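You operate a simulated robot arm through the tools that you are given. There is no shell and no other tool. Be economical: measure what you need, move in short steps, check, and stop when the job is done.

You are at the controls of a simulated robot arm. One attempt, no reset.

## Task
Put one of the bread rolls from the larder end of the side table on top of the side plate there.

The check looks at the end state, three seconds after you hand in, the way a careful person would. Anything else that was tipped, shoved, dropped, spilled or broken makes it a failure.

## Robot
A 6-joint arm with a two-finger parallel gripper, fixed in place. Base frame: the origin is at the foot of the arm, x ahead of it, y to its left, z up; the work surface is at about z = 900. Readings come in mm, degrees, newtons and seconds.
With the tool pointing down near the work surface it reaches from about 240 to 640 mm from the base axis. Its first joint turns from -66.0 to 66.0 degrees. Payload 2.7 kg.
The TCP is the grasp point between the finger pads, 23 mm short of the fingertips. In the tool frame z runs along the fingers and y along their closing line. The gripper opens to 94 mm. The fingers are 38 mm wide and 10 mm thick; the gripper's body (54 by 96 mm) begins 39 mm behind the TCP.
Orientation is told as [roll, pitch, yaw] about the base's x, y, z axes, in that order, counted from this pose: with the fingers straight down and closing along the base's y, the tool's x points along the base's -x, its y along +y and its z along -z.

## Interface
- The arm moves only by the tool servo_tool. Its argument "moves" is a list of rows, each a list of 5 numbers: the shift along the base's x, y, z in mm, then the turn about the base's z in degrees, then the opening, from 0 (shut) to 1 (fully open). In form: [[dx, dy, dz, twist, claw], ...]. A call has 1 to 12 rows; each row is the pose to reach, as a shift and turn from the pose commanded when the call began. A row lasts 0.2 s, in which the tool goes at most 50 mm and 8.6 degrees; a call with a longer step from one row to the next is refused whole, and so is a gripper value outside its range. Where a pose cannot be reached the arm comes as near as it can. A force on the tool above 40 N (or 10 N above the force at the start of the call, whichever is more), or a blocked arm, ends the call early, and 0.2 s more pass. The fingers move at their own pace (about 45 mm/s each) and stop on an object; they squeeze with about 44 N. The grip force told is the motor's: it shows also when the fingers shut on nothing. Time passes only in rows, and 0.2 s behind the last, so rows that repeat a pose let the fingers close. The reply holds the time, the measured pose of the TCP, the force on the tool along the base axes, the opening and the grip force, in the units named above and with some noise.
- Cameras (640 x 400 px; columns grow to the right, rows downward): "scene" is fixed at [61.5, -420.8, 1422.8]; the picture's right is [0.87, -0.49, 0.00], its down [-0.20, -0.36, -0.91] and it looks along [0.45, 0.80, -0.41] (base axes); focal length 330 px, centre (320, 200). "wrist" rides on the gripper at [86, 16, -75] in the tool frame; the picture's right is [-0.18, 0.98, 0.00], its down [-0.58, -0.11, -0.81] and it looks along [-0.79, -0.15, 0.59] (tool axes); focal length 243 px, centre (320, 200). There is no depth. A picture from a camera that has moved, and an enlarged one, comes with that camera's place and axes in the base frame and with its lens.
- grab_frame(camera): a new picture of that camera. It takes no simulated time.
- enlarge(camera, box): a new picture of the part [left, top, right, bottom] of that camera's present view, enlarged. It takes no simulated time.
- finish_job(): hands the job in; it is judged then, once.

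Work in short steps. Places have to be worked out from the pictures, the camera data and where the tool is seen: move nearer, look again, correct. Check each grasp and each placing, and mend what went wrong. You have 90 turns and 42 pictures in all, those below and enlarged ones among them. Open the gripper and draw the arm clear of the work before you hand the job in, unless the task says otherwise; then end with one line.

The tools are called after ">>>" as name(argument=value, ...) on one line, values as JSON. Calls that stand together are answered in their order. servo_tool: Moves the arm, as the interface text tells. Its arguments: {"type":"object","properties":{"moves":{"type":"array","items":{"type":"array","items":{"type":"number"}}}},"required":["moves"]} The other tools are called the same way: grab_frame (camera) takes a picture; enlarge (camera, box) takes an enlarged picture of a part of a camera's view; finish_job () hands the job in.

At the start:

```text
t: 0.0
tool_pos: [340.4, 27.5, 1153.1]
tcp_rot: [0.1, -0.1, 0.1]
contact_force: [0.1, -0.2, -0.1]
opening: 94.3
grip_force: 0.0
```

scene: 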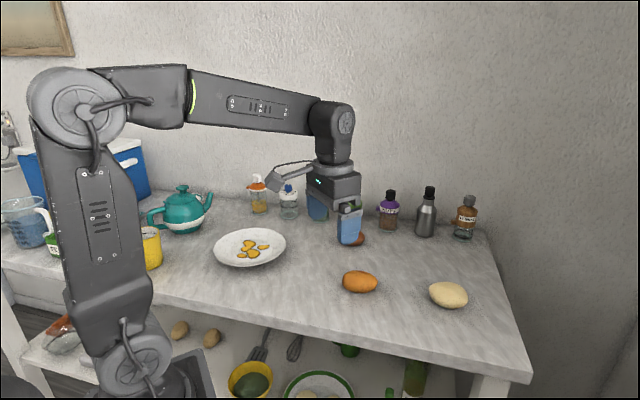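
wrist: 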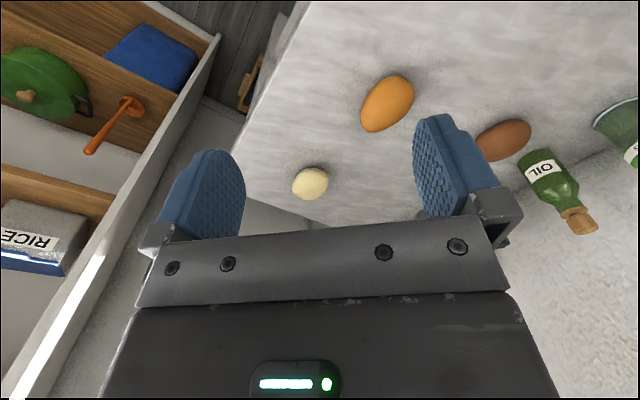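

I'll look closely at the scene first, to tell rolls from other items and find the plates.

>>> enlarge(camera="scene", box=[200, 160, 520, 360])

>>> enlarge(camera="scene", box=[0, 200, 320, 400])

```text
2.00 times, centred on (360, 260) of scene
camera zoom: at [61.5, -420.8, 1422.8], right [0.87, -0.49, 0.0], down [-0.2, -0.36, -0.91], along [0.45, 0.8, -0.41], focal length 661 px, centre (240, 80)
```

zoom: 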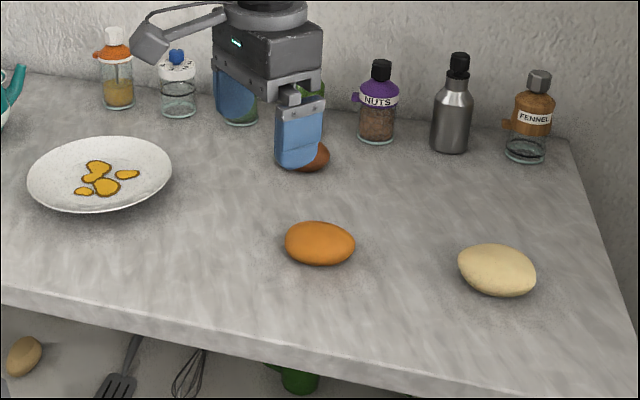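

```text
2.00 times, centred on (160, 300) of scene
camera zoom: at [61.5, -420.8, 1422.8], right [0.87, -0.49, 0.0], down [-0.2, -0.36, -0.91], along [0.45, 0.8, -0.41], focal length 661 px, centre (640, 0)
```

zoom: 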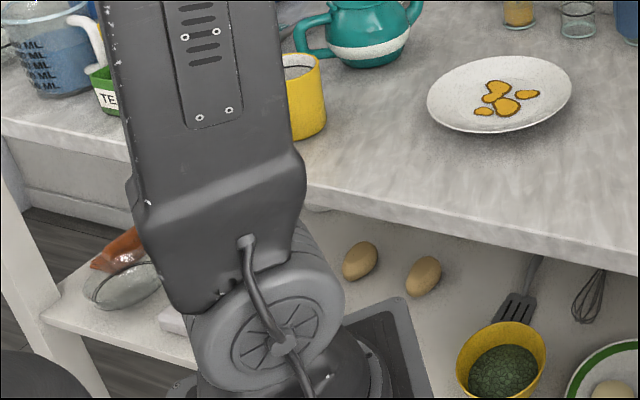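

>>> enlarge(camera="wrist", box=[240, 20, 640, 270])

>>> enlarge(camera="scene", box=[200, 220, 296, 280])

>>> enlarge(camera="scene", box=[140, 300, 460, 400])

```text
1.60 times, centred on (440, 145) of wrist
camera zoom: at [253.1, 42.3, 1225.9], right [0.18, 0.98, 0.0], down [0.58, -0.11, 0.81], along [0.79, -0.15, -0.59], focal length 388 px, centre (128, 288)
```

zoom: 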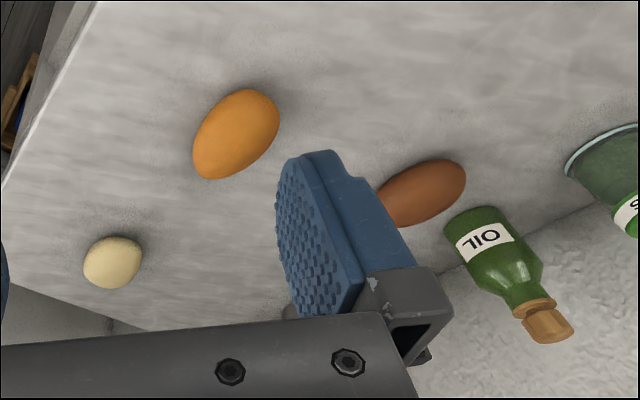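

```text
6.67 times, centred on (248, 250) of scene
camera zoom: at [61.5, -420.8, 1422.8], right [0.87, -0.49, 0.0], down [-0.2, -0.36, -0.91], along [0.45, 0.8, -0.41], focal length 2202 px, centre (800, -133)
```

zoom: 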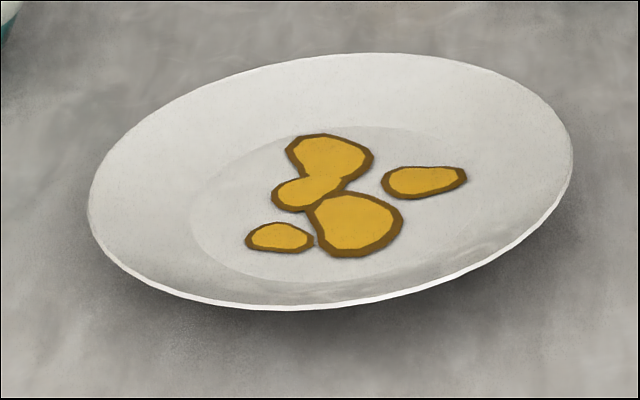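

```text
2.00 times, centred on (300, 350) of scene
camera zoom: at [61.5, -420.8, 1422.8], right [0.87, -0.49, 0.0], down [-0.2, -0.36, -0.91], along [0.45, 0.8, -0.41], focal length 661 px, centre (360, -100)
```

zoom: 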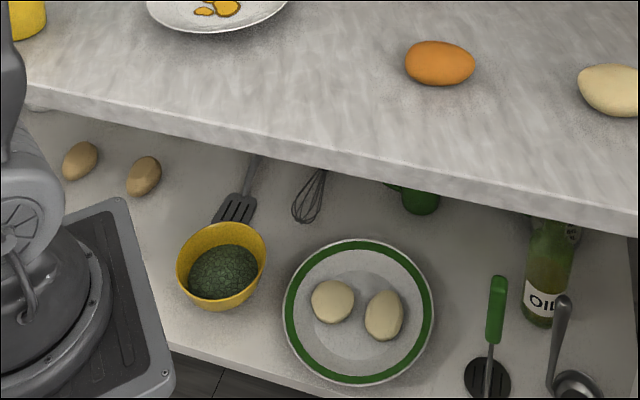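

The table top has three candidate rolls (orange, pale, brown) and a plate that carries sauce-like stains. I'll turn the wrist camera left and right to survey the whole table and find the larder.

>>> servo_tool(moves=[[0, 0, 20, -8, 1], [0, 0, 40, -16, 1], [0, 0, 60, -24, 1], [0, 0, 60, -32, 1], [0, 0, 60, -40, 1], [0, 0, 60, -48, 1], [0, 0, 60, -56, 1], [0, 0, 60, -64, 1], [0, 0, 60, -70, 1]])

>>> grab_frame(camera="wrist")

```text
t: 2.0
tool_pos: [339.5, 28.1, 1213.3]
tcp_rot: [0.0, -0.1, -70.2]
contact_force: [-0.5, 0.1, -0.2]
opening: 93.9
grip_force: 0.2
```

```text
34 pictures are left
camera wrist: at [325.2, 113.2, 1285.8], right [0.99, 0.16, 0.0], down [0.09, -0.58, 0.81], along [0.13, -0.8, -0.59], focal length 243 px, centre (320, 200)
```

wrist: 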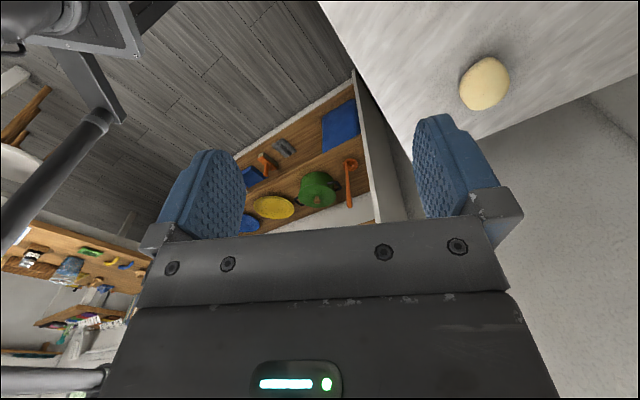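

The larder cupboard lies toward -y, so the larder end is the right end in the scene view. Now I check the other direction for further plates and rolls.

>>> servo_tool(moves=[[0, 0, 0, 8, 1], [0, 0, 0, 16, 1], [0, 0, 0, 24, 1], [0, 0, 0, 32, 1], [0, 0, 0, 40, 1], [0, 0, 0, 48, 1], [0, 0, 0, 56, 1], [0, 0, 0, 64, 1], [0, 0, 0, 72, 1], [0, 0, 0, 80, 1], [0, 0, 0, 88, 1], [0, 0, 0, 96, 1]])

>>> grab_frame(camera="wrist")

>>> servo_tool(moves=[[0, 0, 0, 8, 1], [0, 0, 0, 16, 1], [0, 0, 0, 24, 1], [0, 0, 0, 32, 1], [0, 0, 0, 40, 1], [0, 0, 0, 48, 1], [0, 0, 0, 56, 1], [0, 0, 0, 64, 1]])

>>> grab_frame(camera="wrist")

```text
t: 4.6
tool_pos: [338.7, 26.7, 1213.2]
tcp_rot: [0.1, -0.1, 26.1]
contact_force: [0.2, -0.1, -0.1]
opening: 93.8
grip_force: 0.1
```

```text
33 pictures are left
camera wrist: at [254.7, 2.6, 1285.8], right [-0.27, 0.96, 0.0], down [0.57, 0.16, 0.81], along [0.78, 0.22, -0.59], focal length 243 px, centre (320, 200)
```

wrist: 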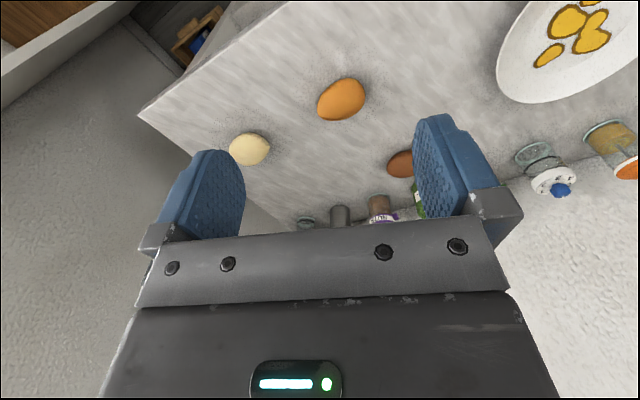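

```text
t: 6.4
tool_pos: [339.7, 27.4, 1211.5]
tcp_rot: [0.1, -0.1, 90.1]
contact_force: [-0.1, 0.0, 0.5]
opening: 94.2
grip_force: 0.0
```

```text
32 pictures are left
camera wrist: at [323.8, -60.5, 1286.1], right [-0.98, 0.18, 0.0], down [0.11, 0.58, 0.81], along [0.14, 0.79, -0.59], focal length 243 px, centre (320, 200)
```

wrist: 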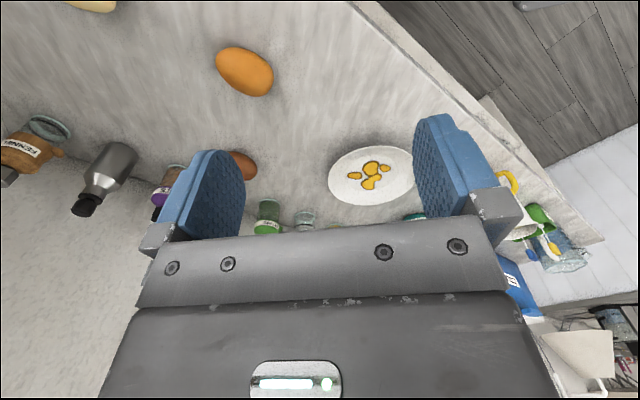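

Only one plate is on this table, with stains painted flat on it. Next, a closer look at the three candidates to be sure they are rolls.

>>> enlarge(camera="scene", box=[330, 225, 490, 325])

>>> enlarge(camera="wrist", box=[190, 20, 430, 220])

```text
4.00 times, centred on (410, 275) of scene
camera zoom: at [61.5, -420.8, 1422.8], right [0.87, -0.49, 0.0], down [-0.2, -0.36, -0.91], along [0.45, 0.8, -0.41], focal length 1321 px, centre (-40, -100)
```

zoom: 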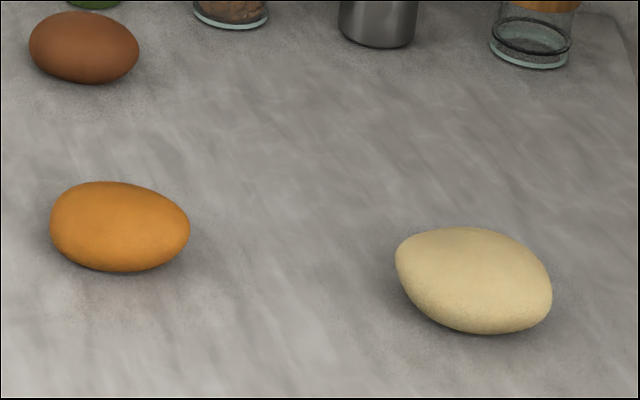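

```text
2.00 times, centred on (310, 120) of wrist
camera zoom: at [323.8, -60.5, 1286.1], right [-0.98, 0.18, 0.0], down [0.11, 0.58, 0.81], along [0.14, 0.79, -0.59], focal length 485 px, centre (340, 360)
```

zoom: 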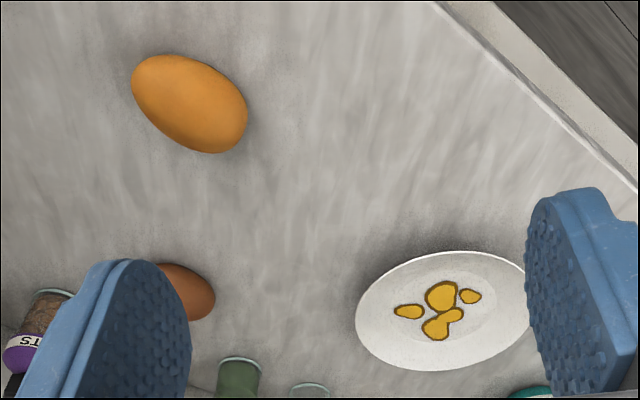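

All three share the same bun-like form, so they are the rolls. The orange one is near (460, 93) with its long axis at about 129°, so I want the closing line at 39° (yaw −51). I turn there and move above it.

>>> servo_tool(moves=[[0, 0, 0, -8.5, 1], [0, 0, 0, -17, 1], [0, 0, 0, -25.5, 1], [0, 0, 0, -34, 1], [0, 0, 0, -42.5, 1], [0, 0, 0, -51, 1], [0, 0, 0, -59.5, 1], [0, 0, 0, -68, 1], [0, 0, 0, -76.5, 1], [0, 0, 0, -85, 1]])

>>> servo_tool(moves=[[17, 9, -20, -8.5, 1], [34, 18, -40, -17, 1], [51, 27, -60, -25.5, 1], [68, 36, -80, -34, 1], [85, 45, -100, -42.5, 1], [102, 54, -120, -51, 1], [120, 65, -140, -56, 1], [120, 65, -160, -56, 1]])

>>> grab_frame(camera="wrist")

>>> grab_frame(camera="scene")

```text
t: 8.6
tool_pos: [339.9, 26.7, 1212.2]
tcp_rot: [0.0, -0.1, 5.0]
contact_force: [-0.1, 0.2, 0.2]
opening: 94.1
grip_force: 0.1
```

```text
t: 10.4
tool_pos: [460.8, 93.2, 1051.4]
tcp_rot: [0.0, -0.1, -51.0]
contact_force: [-0.7, 0.9, -0.4]
opening: 93.9
grip_force: 0.1
```

```text
29 pictures are left
camera wrist: at [417.9, 169.1, 1125.0], right [0.88, 0.48, 0.0], down [0.28, -0.52, 0.81], along [0.38, -0.71, -0.59], focal length 243 px, centre (320, 200)
```

wrist: 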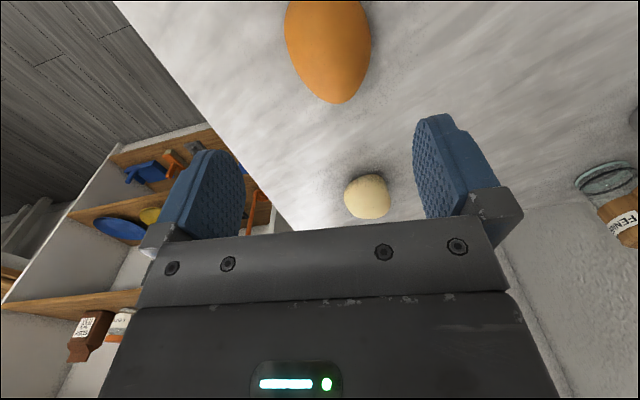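

```text
28 pictures are left
```

scene: 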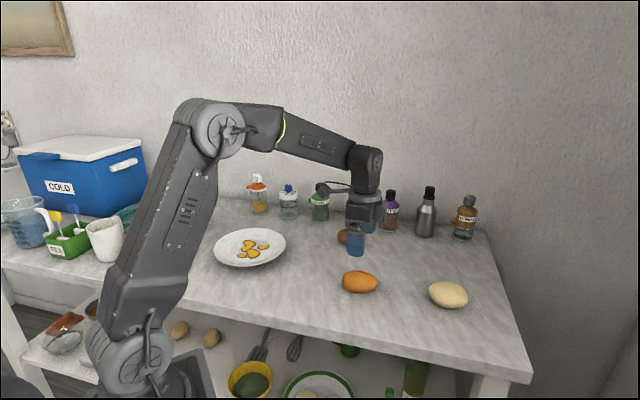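

The wrist view puts the roll's centre line about 7 mm to the image right of the TCP, with its axis about 5° off. I correct both, descend to 1000 and look again.

>>> servo_tool(moves=[[6, 3.5, -15, 5, 1], [6, 3.5, -35, 5, 1], [6, 3.5, -50, 5, 1]])

>>> grab_frame(camera="wrist")

>>> enlarge(camera="scene", box=[310, 210, 438, 290])

```text
t: 11.2
tool_pos: [466.3, 95.7, 1001.8]
tcp_rot: [0.1, -0.1, -45.8]
contact_force: [-0.4, 0.3, 0.0]
opening: 94.0
grip_force: 0.0
```

```text
27 pictures are left
camera wrist: at [417.1, 168.6, 1075.2], right [0.83, 0.55, 0.0], down [0.32, -0.49, 0.81], along [0.45, -0.67, -0.59], focal length 243 px, centre (320, 200)
```

wrist: 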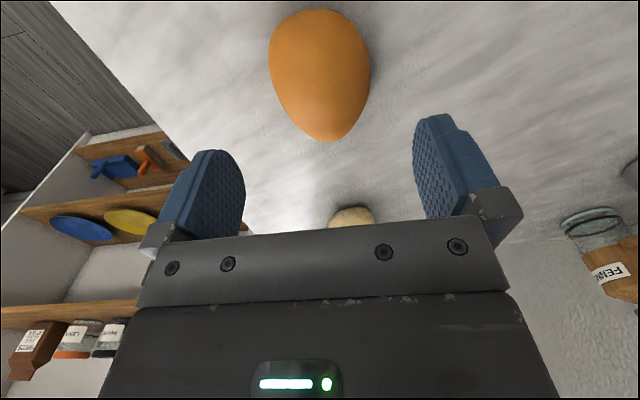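

```text
5.00 times, centred on (374, 250) of scene
camera zoom: at [61.5, -420.8, 1422.8], right [0.87, -0.49, 0.0], down [-0.2, -0.36, -0.91], along [0.45, 0.8, -0.41], focal length 1652 px, centre (50, -50)
```

zoom: 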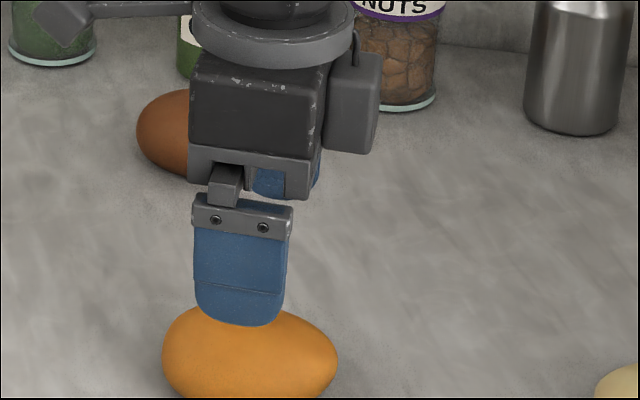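

The roll is now centred: about 62 mm wide, with its ends ±42 mm about the TCP. I descend to z≈928, which puts the fingertips about 5 mm above the table.

>>> servo_tool(moves=[[0, 0, -20, 0, 1], [0, 0, -40, 0, 1], [0, 0, -55, 0, 1], [0, 0, -66, 0, 1], [0, 0, -73.5, 0, 1]])

>>> grab_frame(camera="wrist")

```text
t: 12.4
tool_pos: [465.1, 95.1, 928.2]
tcp_rot: [0.0, -0.1, -45.9]
contact_force: [-0.7, 0.7, -0.5]
opening: 94.0
grip_force: 0.1
```

```text
25 pictures are left
camera wrist: at [416.9, 168.3, 1002.5], right [0.83, 0.55, 0.0], down [0.32, -0.49, 0.81], along [0.45, -0.67, -0.59], focal length 243 px, centre (320, 200)
```

wrist: 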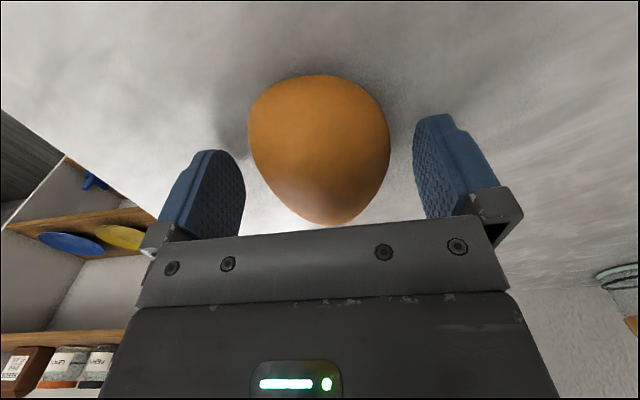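

The roll sits evenly between the fingers with no contact yet. Closing now.

>>> servo_tool(moves=[[0, 0, 0, 0, 0.75], [0, 0, 0, 0, 0.6], [0, 0, 0, 0, 0.5], [0, 0, 0, 0, 0.5], [0, 0, 0, 0, 0.5]])

```text
t: 13.6
tool_pos: [465.7, 96.2, 929.0]
tcp_rot: [0.2, -0.1, -45.8]
contact_force: [0.7, 0.3, 1.2]
opening: 62.7
grip_force: 44.0
```

The fingers have stopped at 62.7 mm with 44 N, which matches the roll. I lift and check.

>>> servo_tool(moves=[[0, 0, 10, 0, 0.4], [0, 0, 30, 0, 0.4], [0, 0, 60, 0, 0.4], [0, 0, 95, 0, 0.4], [0, 0, 95, 0, 0.4]])

>>> grab_frame(camera="scene")

>>> enlarge(camera="scene", box=[200, 200, 400, 325])

```text
t: 14.8
tool_pos: [463.7, 95.8, 1023.1]
tcp_rot: [0.2, -0.1, -45.8]
contact_force: [-0.2, -0.2, -0.3]
opening: 37.4
grip_force: 0.1
```

```text
24 pictures are left
```

scene: 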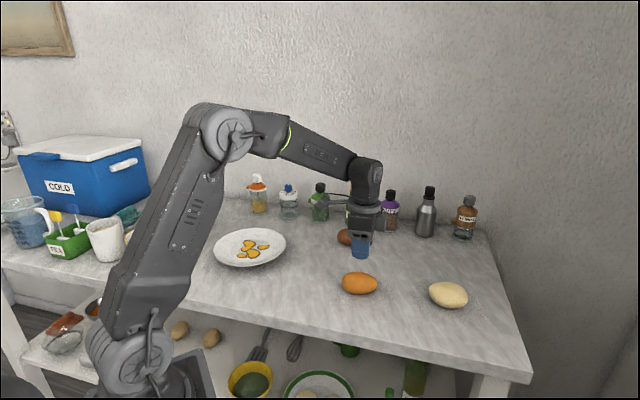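

```text
3.20 times, centred on (300, 262) of scene
camera zoom: at [61.5, -420.8, 1422.8], right [0.87, -0.49, 0.0], down [-0.2, -0.36, -0.91], along [0.45, 0.8, -0.41], focal length 1057 px, centre (384, 0)
```

zoom: 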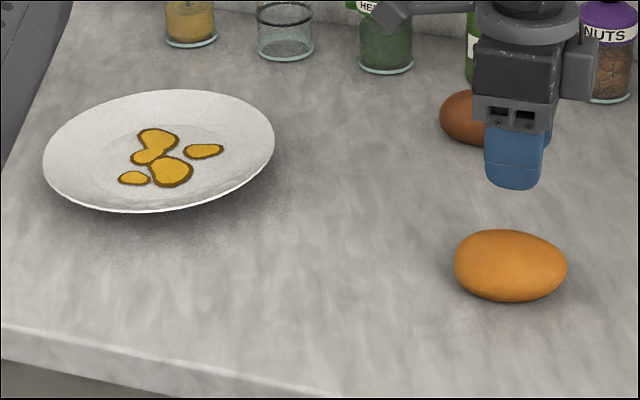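

The roll slipped out and stayed on the table, still upright. I open and look at it again to grip lower and lift more gently.

>>> servo_tool(moves=[[0, 0, -10, 0, 1], [0, 0, -22, 0, 1], [0, 0, -22, 0, 1], [0, 0, -22, 0, 1]])

>>> grab_frame(camera="wrist")

>>> enlarge(camera="scene", box=[312, 240, 408, 300])

```text
t: 15.8
tool_pos: [464.1, 95.7, 1002.0]
tcp_rot: [0.1, -0.1, -46.0]
contact_force: [0.2, -0.8, 0.4]
opening: 94.2
grip_force: 0.0
```

```text
22 pictures are left
camera wrist: at [416.1, 168.0, 1075.9], right [0.83, 0.55, 0.0], down [0.32, -0.49, 0.81], along [0.45, -0.67, -0.59], focal length 243 px, centre (320, 200)
```

wrist: 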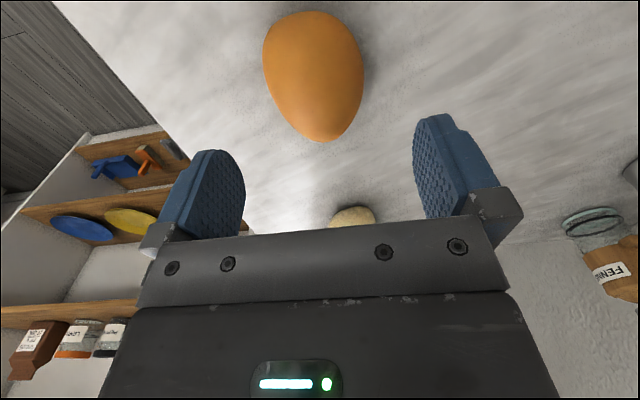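

```text
6.67 times, centred on (360, 270) of scene
camera zoom: at [61.5, -420.8, 1422.8], right [0.87, -0.49, 0.0], down [-0.2, -0.36, -0.91], along [0.45, 0.8, -0.41], focal length 2202 px, centre (53, -267)
```

zoom: 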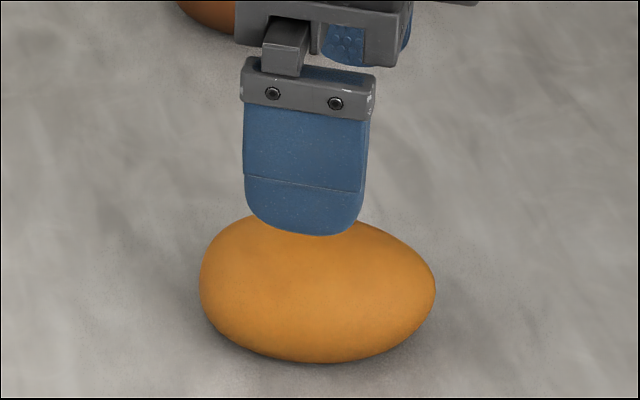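

The roll has settled in line with the gripper; the first grip was a few degrees skewed. It now sits about 3 mm to the image left, with the fat end nearer the camera. I shift (−5, +1.2), go lower to about 924 and close.

>>> servo_tool(moves=[[-5, 1.2, -20, 0, 1], [-5, 1.2, -40, 0, 1], [-5, 1.2, -58, 0, 1], [-5, 1.2, -70, 0, 1], [-5, 1.2, -77.5, 0, 1], [-5, 1.2, -77.5, 0, 1]])

>>> servo_tool(moves=[[0, 0, 0, 0, 0.75], [0, 0, 0, 0, 0.6], [0, 0, 0, 0, 0.4], [0, 0, 0, 0, 0.2], [0, 0, 0, 0, 0], [0, 0, 0, 0, 0]])

>>> grab_frame(camera="wrist")

```text
t: 17.2
tool_pos: [460.8, 96.9, 923.2]
tcp_rot: [0.1, -0.1, -45.9]
contact_force: [-0.2, 0.0, 0.2]
opening: 93.8
grip_force: 0.1
```

```text
t: 18.6
tool_pos: [460.0, 96.8, 923.7]
tcp_rot: [0.1, -0.1, -45.9]
contact_force: [-0.3, 0.7, 0.1]
opening: 62.6
grip_force: 44.0
```

```text
20 pictures are left
camera wrist: at [411.7, 169.5, 997.7], right [0.83, 0.55, 0.0], down [0.32, -0.49, 0.81], along [0.45, -0.67, -0.59], focal length 243 px, centre (320, 200)
```

wrist: 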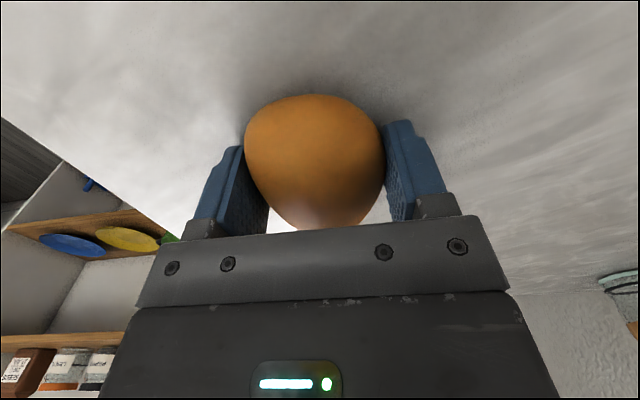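

The grip is squarely on the roll at 62.6 mm and 44 N. I lift slowly, keeping the fingers commanded shut.

>>> servo_tool(moves=[[0, 0, 2, 0, 0], [0, 0, 5, 0, 0], [0, 0, 9, 0, 0], [0, 0, 14, 0, 0], [0, 0, 20, 0, 0]])

>>> grab_frame(camera="wrist")

```text
t: 19.8
tool_pos: [460.0, 98.2, 944.1]
tcp_rot: [0.1, -0.1, -45.9]
contact_force: [-0.9, -0.5, -0.6]
opening: 62.7
grip_force: 43.6
```

```text
19 pictures are left
camera wrist: at [411.8, 169.6, 1017.7], right [0.83, 0.55, 0.0], down [0.32, -0.49, 0.81], along [0.45, -0.67, -0.59], focal length 243 px, centre (320, 200)
```

wrist: 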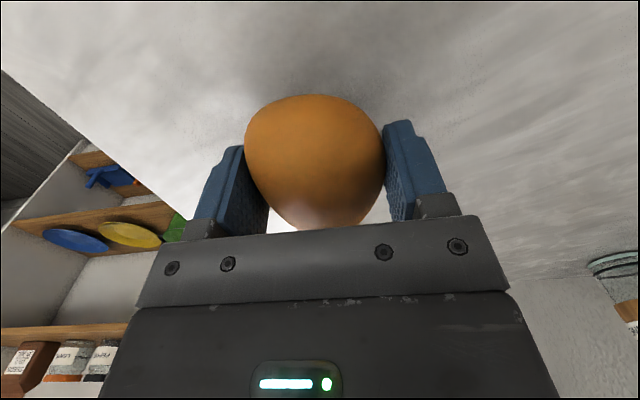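

The roll came up cleanly with the grip holding at 43.6 N. I raise it to about 1055 and carry it toward the plate (estimated near (283, 368)), turning so the wrist camera will look at the plate.

>>> servo_tool(moves=[[0, 0, 15, 0, 0], [0, 0, 35, 0, 0], [0, 0, 60, 0, 0], [0, 0, 85, 0, 0], [0, 0, 110, 0, 0], [-6, 8, 110, 8, 0], [-16, 24, 110, 16, 0], [-28, 44, 110, 24, 0], [-40, 64, 110, 32, 0], [-52, 84, 110, 40, 0], [-64, 104, 110, 48, 0], [-76, 124, 110, 56, 0]])

>>> servo_tool(moves=[[-10, 16, 0, 8, 0], [-20, 32, 0, 16, 0], [-30, 46, 0, 24, 0], [-38, 56, 0, 32, 0], [-44, 64, 0, 40, 0], [-48, 68, 0, 46, 0], [-48, 68, 0, 46, 0]])

>>> grab_frame(camera="wrist")

>>> grab_frame(camera="scene")

```text
t: 22.4
tool_pos: [383.8, 220.2, 1052.3]
tcp_rot: [0.1, -0.2, 10.2]
contact_force: [0.7, -0.4, -0.8]
opening: 62.8
grip_force: 44.3
```

```text
t: 24.0
tool_pos: [336.2, 286.7, 1054.2]
tcp_rot: [0.1, -0.1, 56.1]
contact_force: [-0.1, 0.0, -0.6]
opening: 62.7
grip_force: 44.4
```

```text
18 pictures are left
camera wrist: at [274.9, 225.1, 1128.1], right [-0.71, 0.7, 0.0], down [0.41, 0.42, 0.81], along [0.56, 0.58, -0.59], focal length 243 px, centre (320, 200)
```

wrist: 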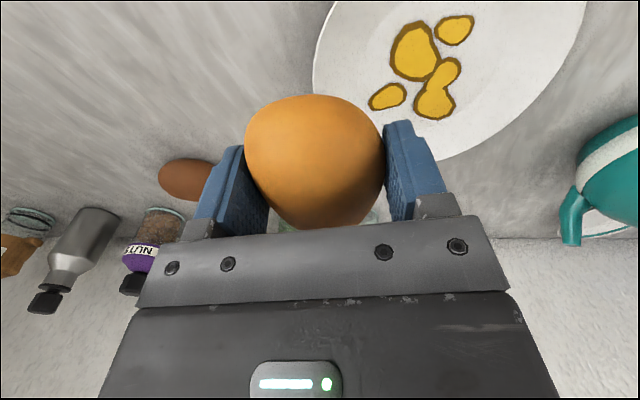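

```text
17 pictures are left
```

scene: 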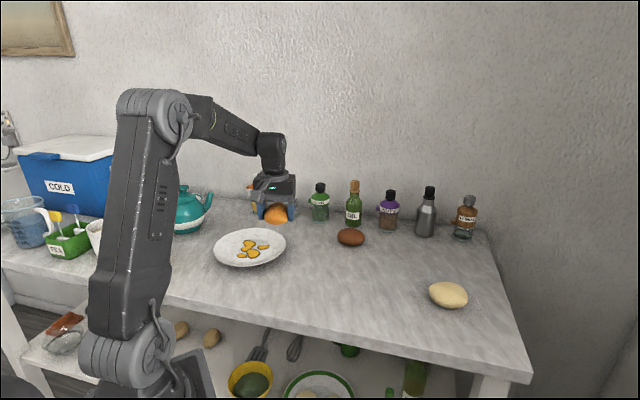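

The plate centre works out at about (282, 366), agreeing with the other views. I move over it at the same height and then come down to about 965.

>>> servo_tool(moves=[[-9, 13, 0, 0, 0], [-23, 34, 0, 0, 0], [-38, 56, 0, 0, 0], [-49, 72, 0, 0, 0], [-54, 79, 0, 0, 0], [-54, 79, -15, 0, 0], [-54, 79, -40, 0, 0], [-54, 79, -65, 0, 0], [-54, 79, -83, 0, 0], [-54, 79, -89, 0, 0], [-54, 79, -89, 0, 0]])

>>> enlarge(camera="scene", box=[170, 170, 330, 270])

>>> grab_frame(camera="wrist")

```text
t: 26.4
tool_pos: [284.0, 367.4, 963.9]
tcp_rot: [0.1, -0.1, 56.1]
contact_force: [-0.7, -0.3, -0.7]
opening: 62.6
grip_force: 43.6
```

```text
4.00 times, centred on (250, 220) of scene
camera zoom: at [61.5, -420.8, 1422.8], right [0.87, -0.49, 0.0], down [-0.2, -0.36, -0.91], along [0.45, 0.8, -0.41], focal length 1321 px, centre (600, 120)
```

zoom: 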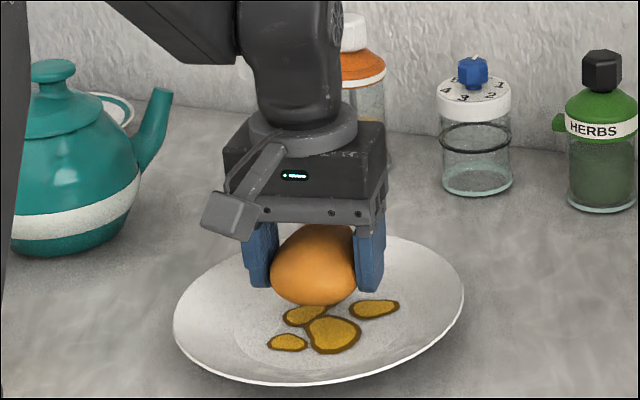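

```text
15 pictures are left
camera wrist: at [221.4, 304.3, 1038.7], right [-0.71, 0.7, 0.0], down [0.42, 0.42, 0.81], along [0.57, 0.58, -0.59], focal length 243 px, centre (320, 200)
```

wrist: 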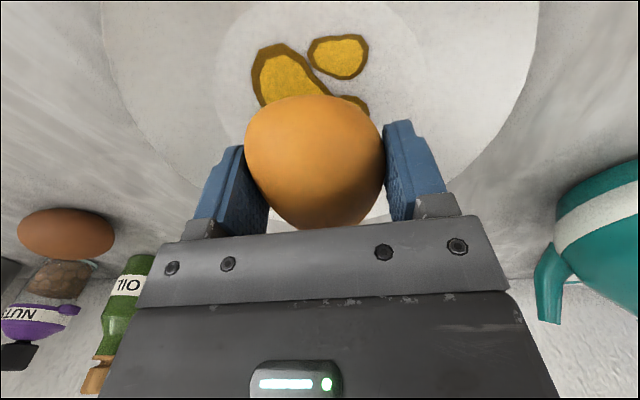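

The roll is over the plate. I check its centring along the view direction against the plate's inner circle.

>>> enlarge(camera="wrist", box=[80, 0, 560, 300])

```text
1.33 times, centred on (320, 150) of wrist
camera zoom: at [221.4, 304.3, 1038.7], right [-0.71, 0.7, 0.0], down [0.42, 0.42, 0.81], along [0.57, 0.58, -0.59], focal length 324 px, centre (320, 267)
```

zoom: 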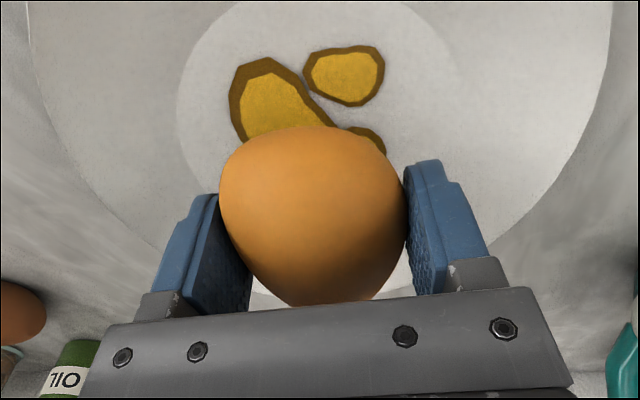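

Lateral and fore-aft centring are within about 10 mm, so this is good. I descend in small steps toward contact, expected near TCP z≈930.

>>> servo_tool(moves=[[0, 0, -8, 0, 0], [0, 0, -16, 0, 0], [0, 0, -22, 0, 0], [0, 0, -26, 0, 0], [0, 0, -28, 0, 0], [0, 0, -28, 0, 0]])

>>> enlarge(camera="scene", box=[190, 200, 310, 275])

```text
t: 27.8
tool_pos: [283.4, 369.1, 937.1]
tcp_rot: [0.1, -0.2, 56.1]
contact_force: [0.2, -0.6, 2.1]
opening: 62.5
grip_force: 43.9
```

```text
5.33 times, centred on (250, 238) of scene
camera zoom: at [61.5, -420.9, 1422.8], right [0.87, -0.49, 0.0], down [-0.2, -0.36, -0.91], along [0.45, 0.8, -0.41], focal length 1762 px, centre (693, 0)
```

zoom: 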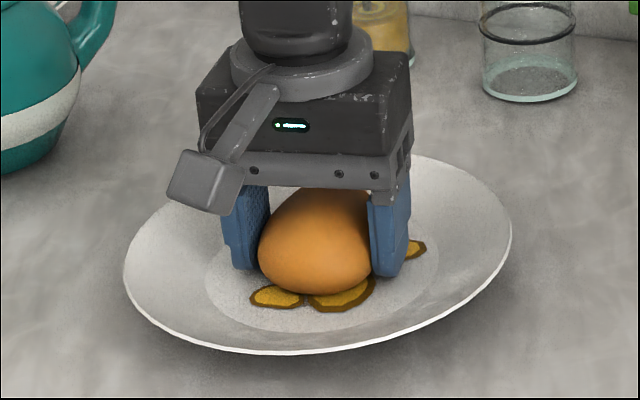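

Slight upward force (2 N) suggests contact is beginning. I'll step down a little further.

>>> servo_tool(moves=[[0, 0, -1, 0, 0], [0, 0, -2, 0, 0]])

```text
t: 28.4
tool_pos: [282.8, 368.8, 937.2]
tcp_rot: [0.1, -0.3, 56.2]
contact_force: [-5.7, -4.6, 22.4]
opening: 62.4
grip_force: 44.1
```

Firm contact at 937 (22 N). I ease back up 2 mm to relieve the press, then open partway.

>>> servo_tool(moves=[[0, 0, 2, 0, 0], [0, 0, 2, 0, 0]])

>>> servo_tool(moves=[[0, 0, 0.5, 0, 0.7], [0, 0, 1, 0, 0.75], [0, 0, 1, 0, 0.82], [0, 0, 1, 0, 0.82]])

>>> grab_frame(camera="wrist")

```text
t: 29.0
tool_pos: [282.5, 367.5, 936.1]
tcp_rot: [0.1, -0.2, 56.0]
contact_force: [-0.8, 0.8, 11.6]
opening: 62.4
grip_force: 43.9
```

```text
t: 30.0
tool_pos: [282.5, 367.9, 938.3]
tcp_rot: [0.1, -0.1, 56.0]
contact_force: [0.2, -0.6, -1.0]
opening: 77.1
grip_force: 0.1
```

```text
12 pictures are left
camera wrist: at [221.2, 304.0, 1011.5], right [-0.71, 0.7, 0.0], down [0.42, 0.42, 0.81], along [0.57, 0.58, -0.59], focal length 243 px, centre (320, 200)
```

wrist: 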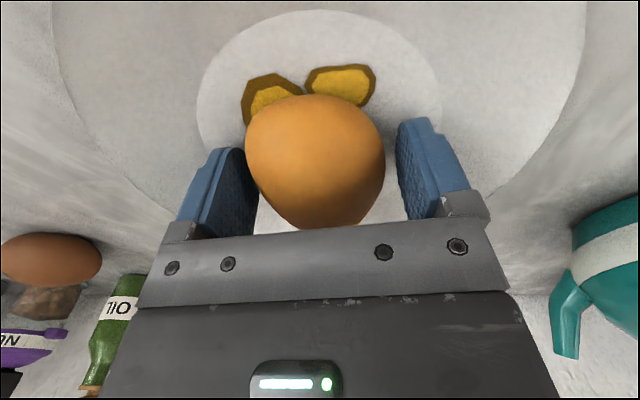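

The roll rests freely in the plate's well with the fingers clear on both sides. I go straight up, watching that it stays.

>>> servo_tool(moves=[[0, 0, 5, 0, 0.85], [0, 0, 15, 0, 0.9], [0, 0, 35, 0, 0.95], [0, 0, 65, 0, 1], [0, 0, 100, 0, 1], [0, 0, 140, 0, 1], [0, 0, 180, 0, 1]])

>>> servo_tool(moves=[[10, -25, 10, -8, 1], [20, -60, 20, -16, 1], [32, -100, 30, -24, 1], [42, -140, 30, -30, 1], [52, -180, 30, -36, 1], [60, -220, 30, -40, 1]])

>>> grab_frame(camera="scene")

>>> enlarge(camera="scene", box=[170, 190, 330, 290])

```text
t: 31.6
tool_pos: [282.6, 366.9, 1119.5]
tcp_rot: [0.2, -0.1, 56.2]
contact_force: [0.3, 0.2, -0.4]
opening: 93.9
grip_force: 0.0
```

```text
t: 33.0
tool_pos: [343.3, 148.3, 1147.3]
tcp_rot: [0.2, -0.1, 16.0]
contact_force: [0.2, 0.4, -0.1]
opening: 94.1
grip_force: 0.0
```

```text
11 pictures are left
```

scene: 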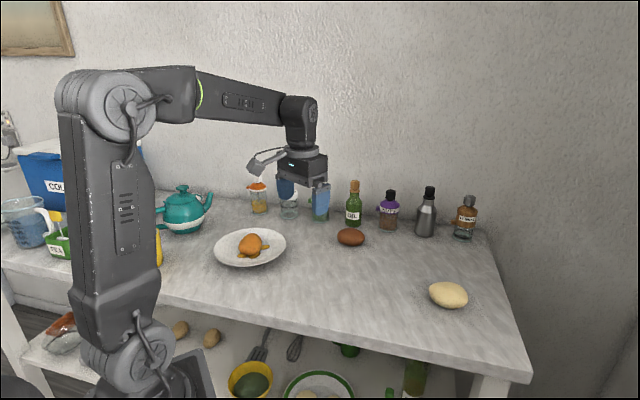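

```text
4.00 times, centred on (250, 240) of scene
camera zoom: at [61.5, -420.8, 1422.8], right [0.87, -0.49, 0.0], down [-0.2, -0.36, -0.91], along [0.45, 0.8, -0.41], focal length 1321 px, centre (600, 40)
```

zoom: 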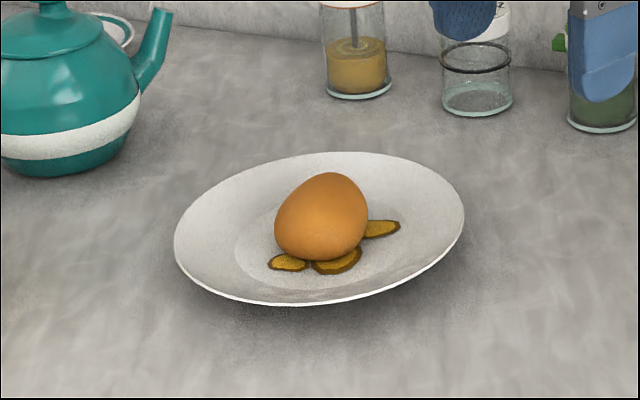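

The roll rests in the centre of the plate. The plate and its neighbours haven't moved, and the gripper is open and clear. Handing in.

>>> finish_job()

```text
The job is handed in.
```

I put the orange bread roll on the side plate at the larder end of the side table; it was resting in the middle of the plate, with nothing else disturbed and the gripper open and clear, when I handed in.
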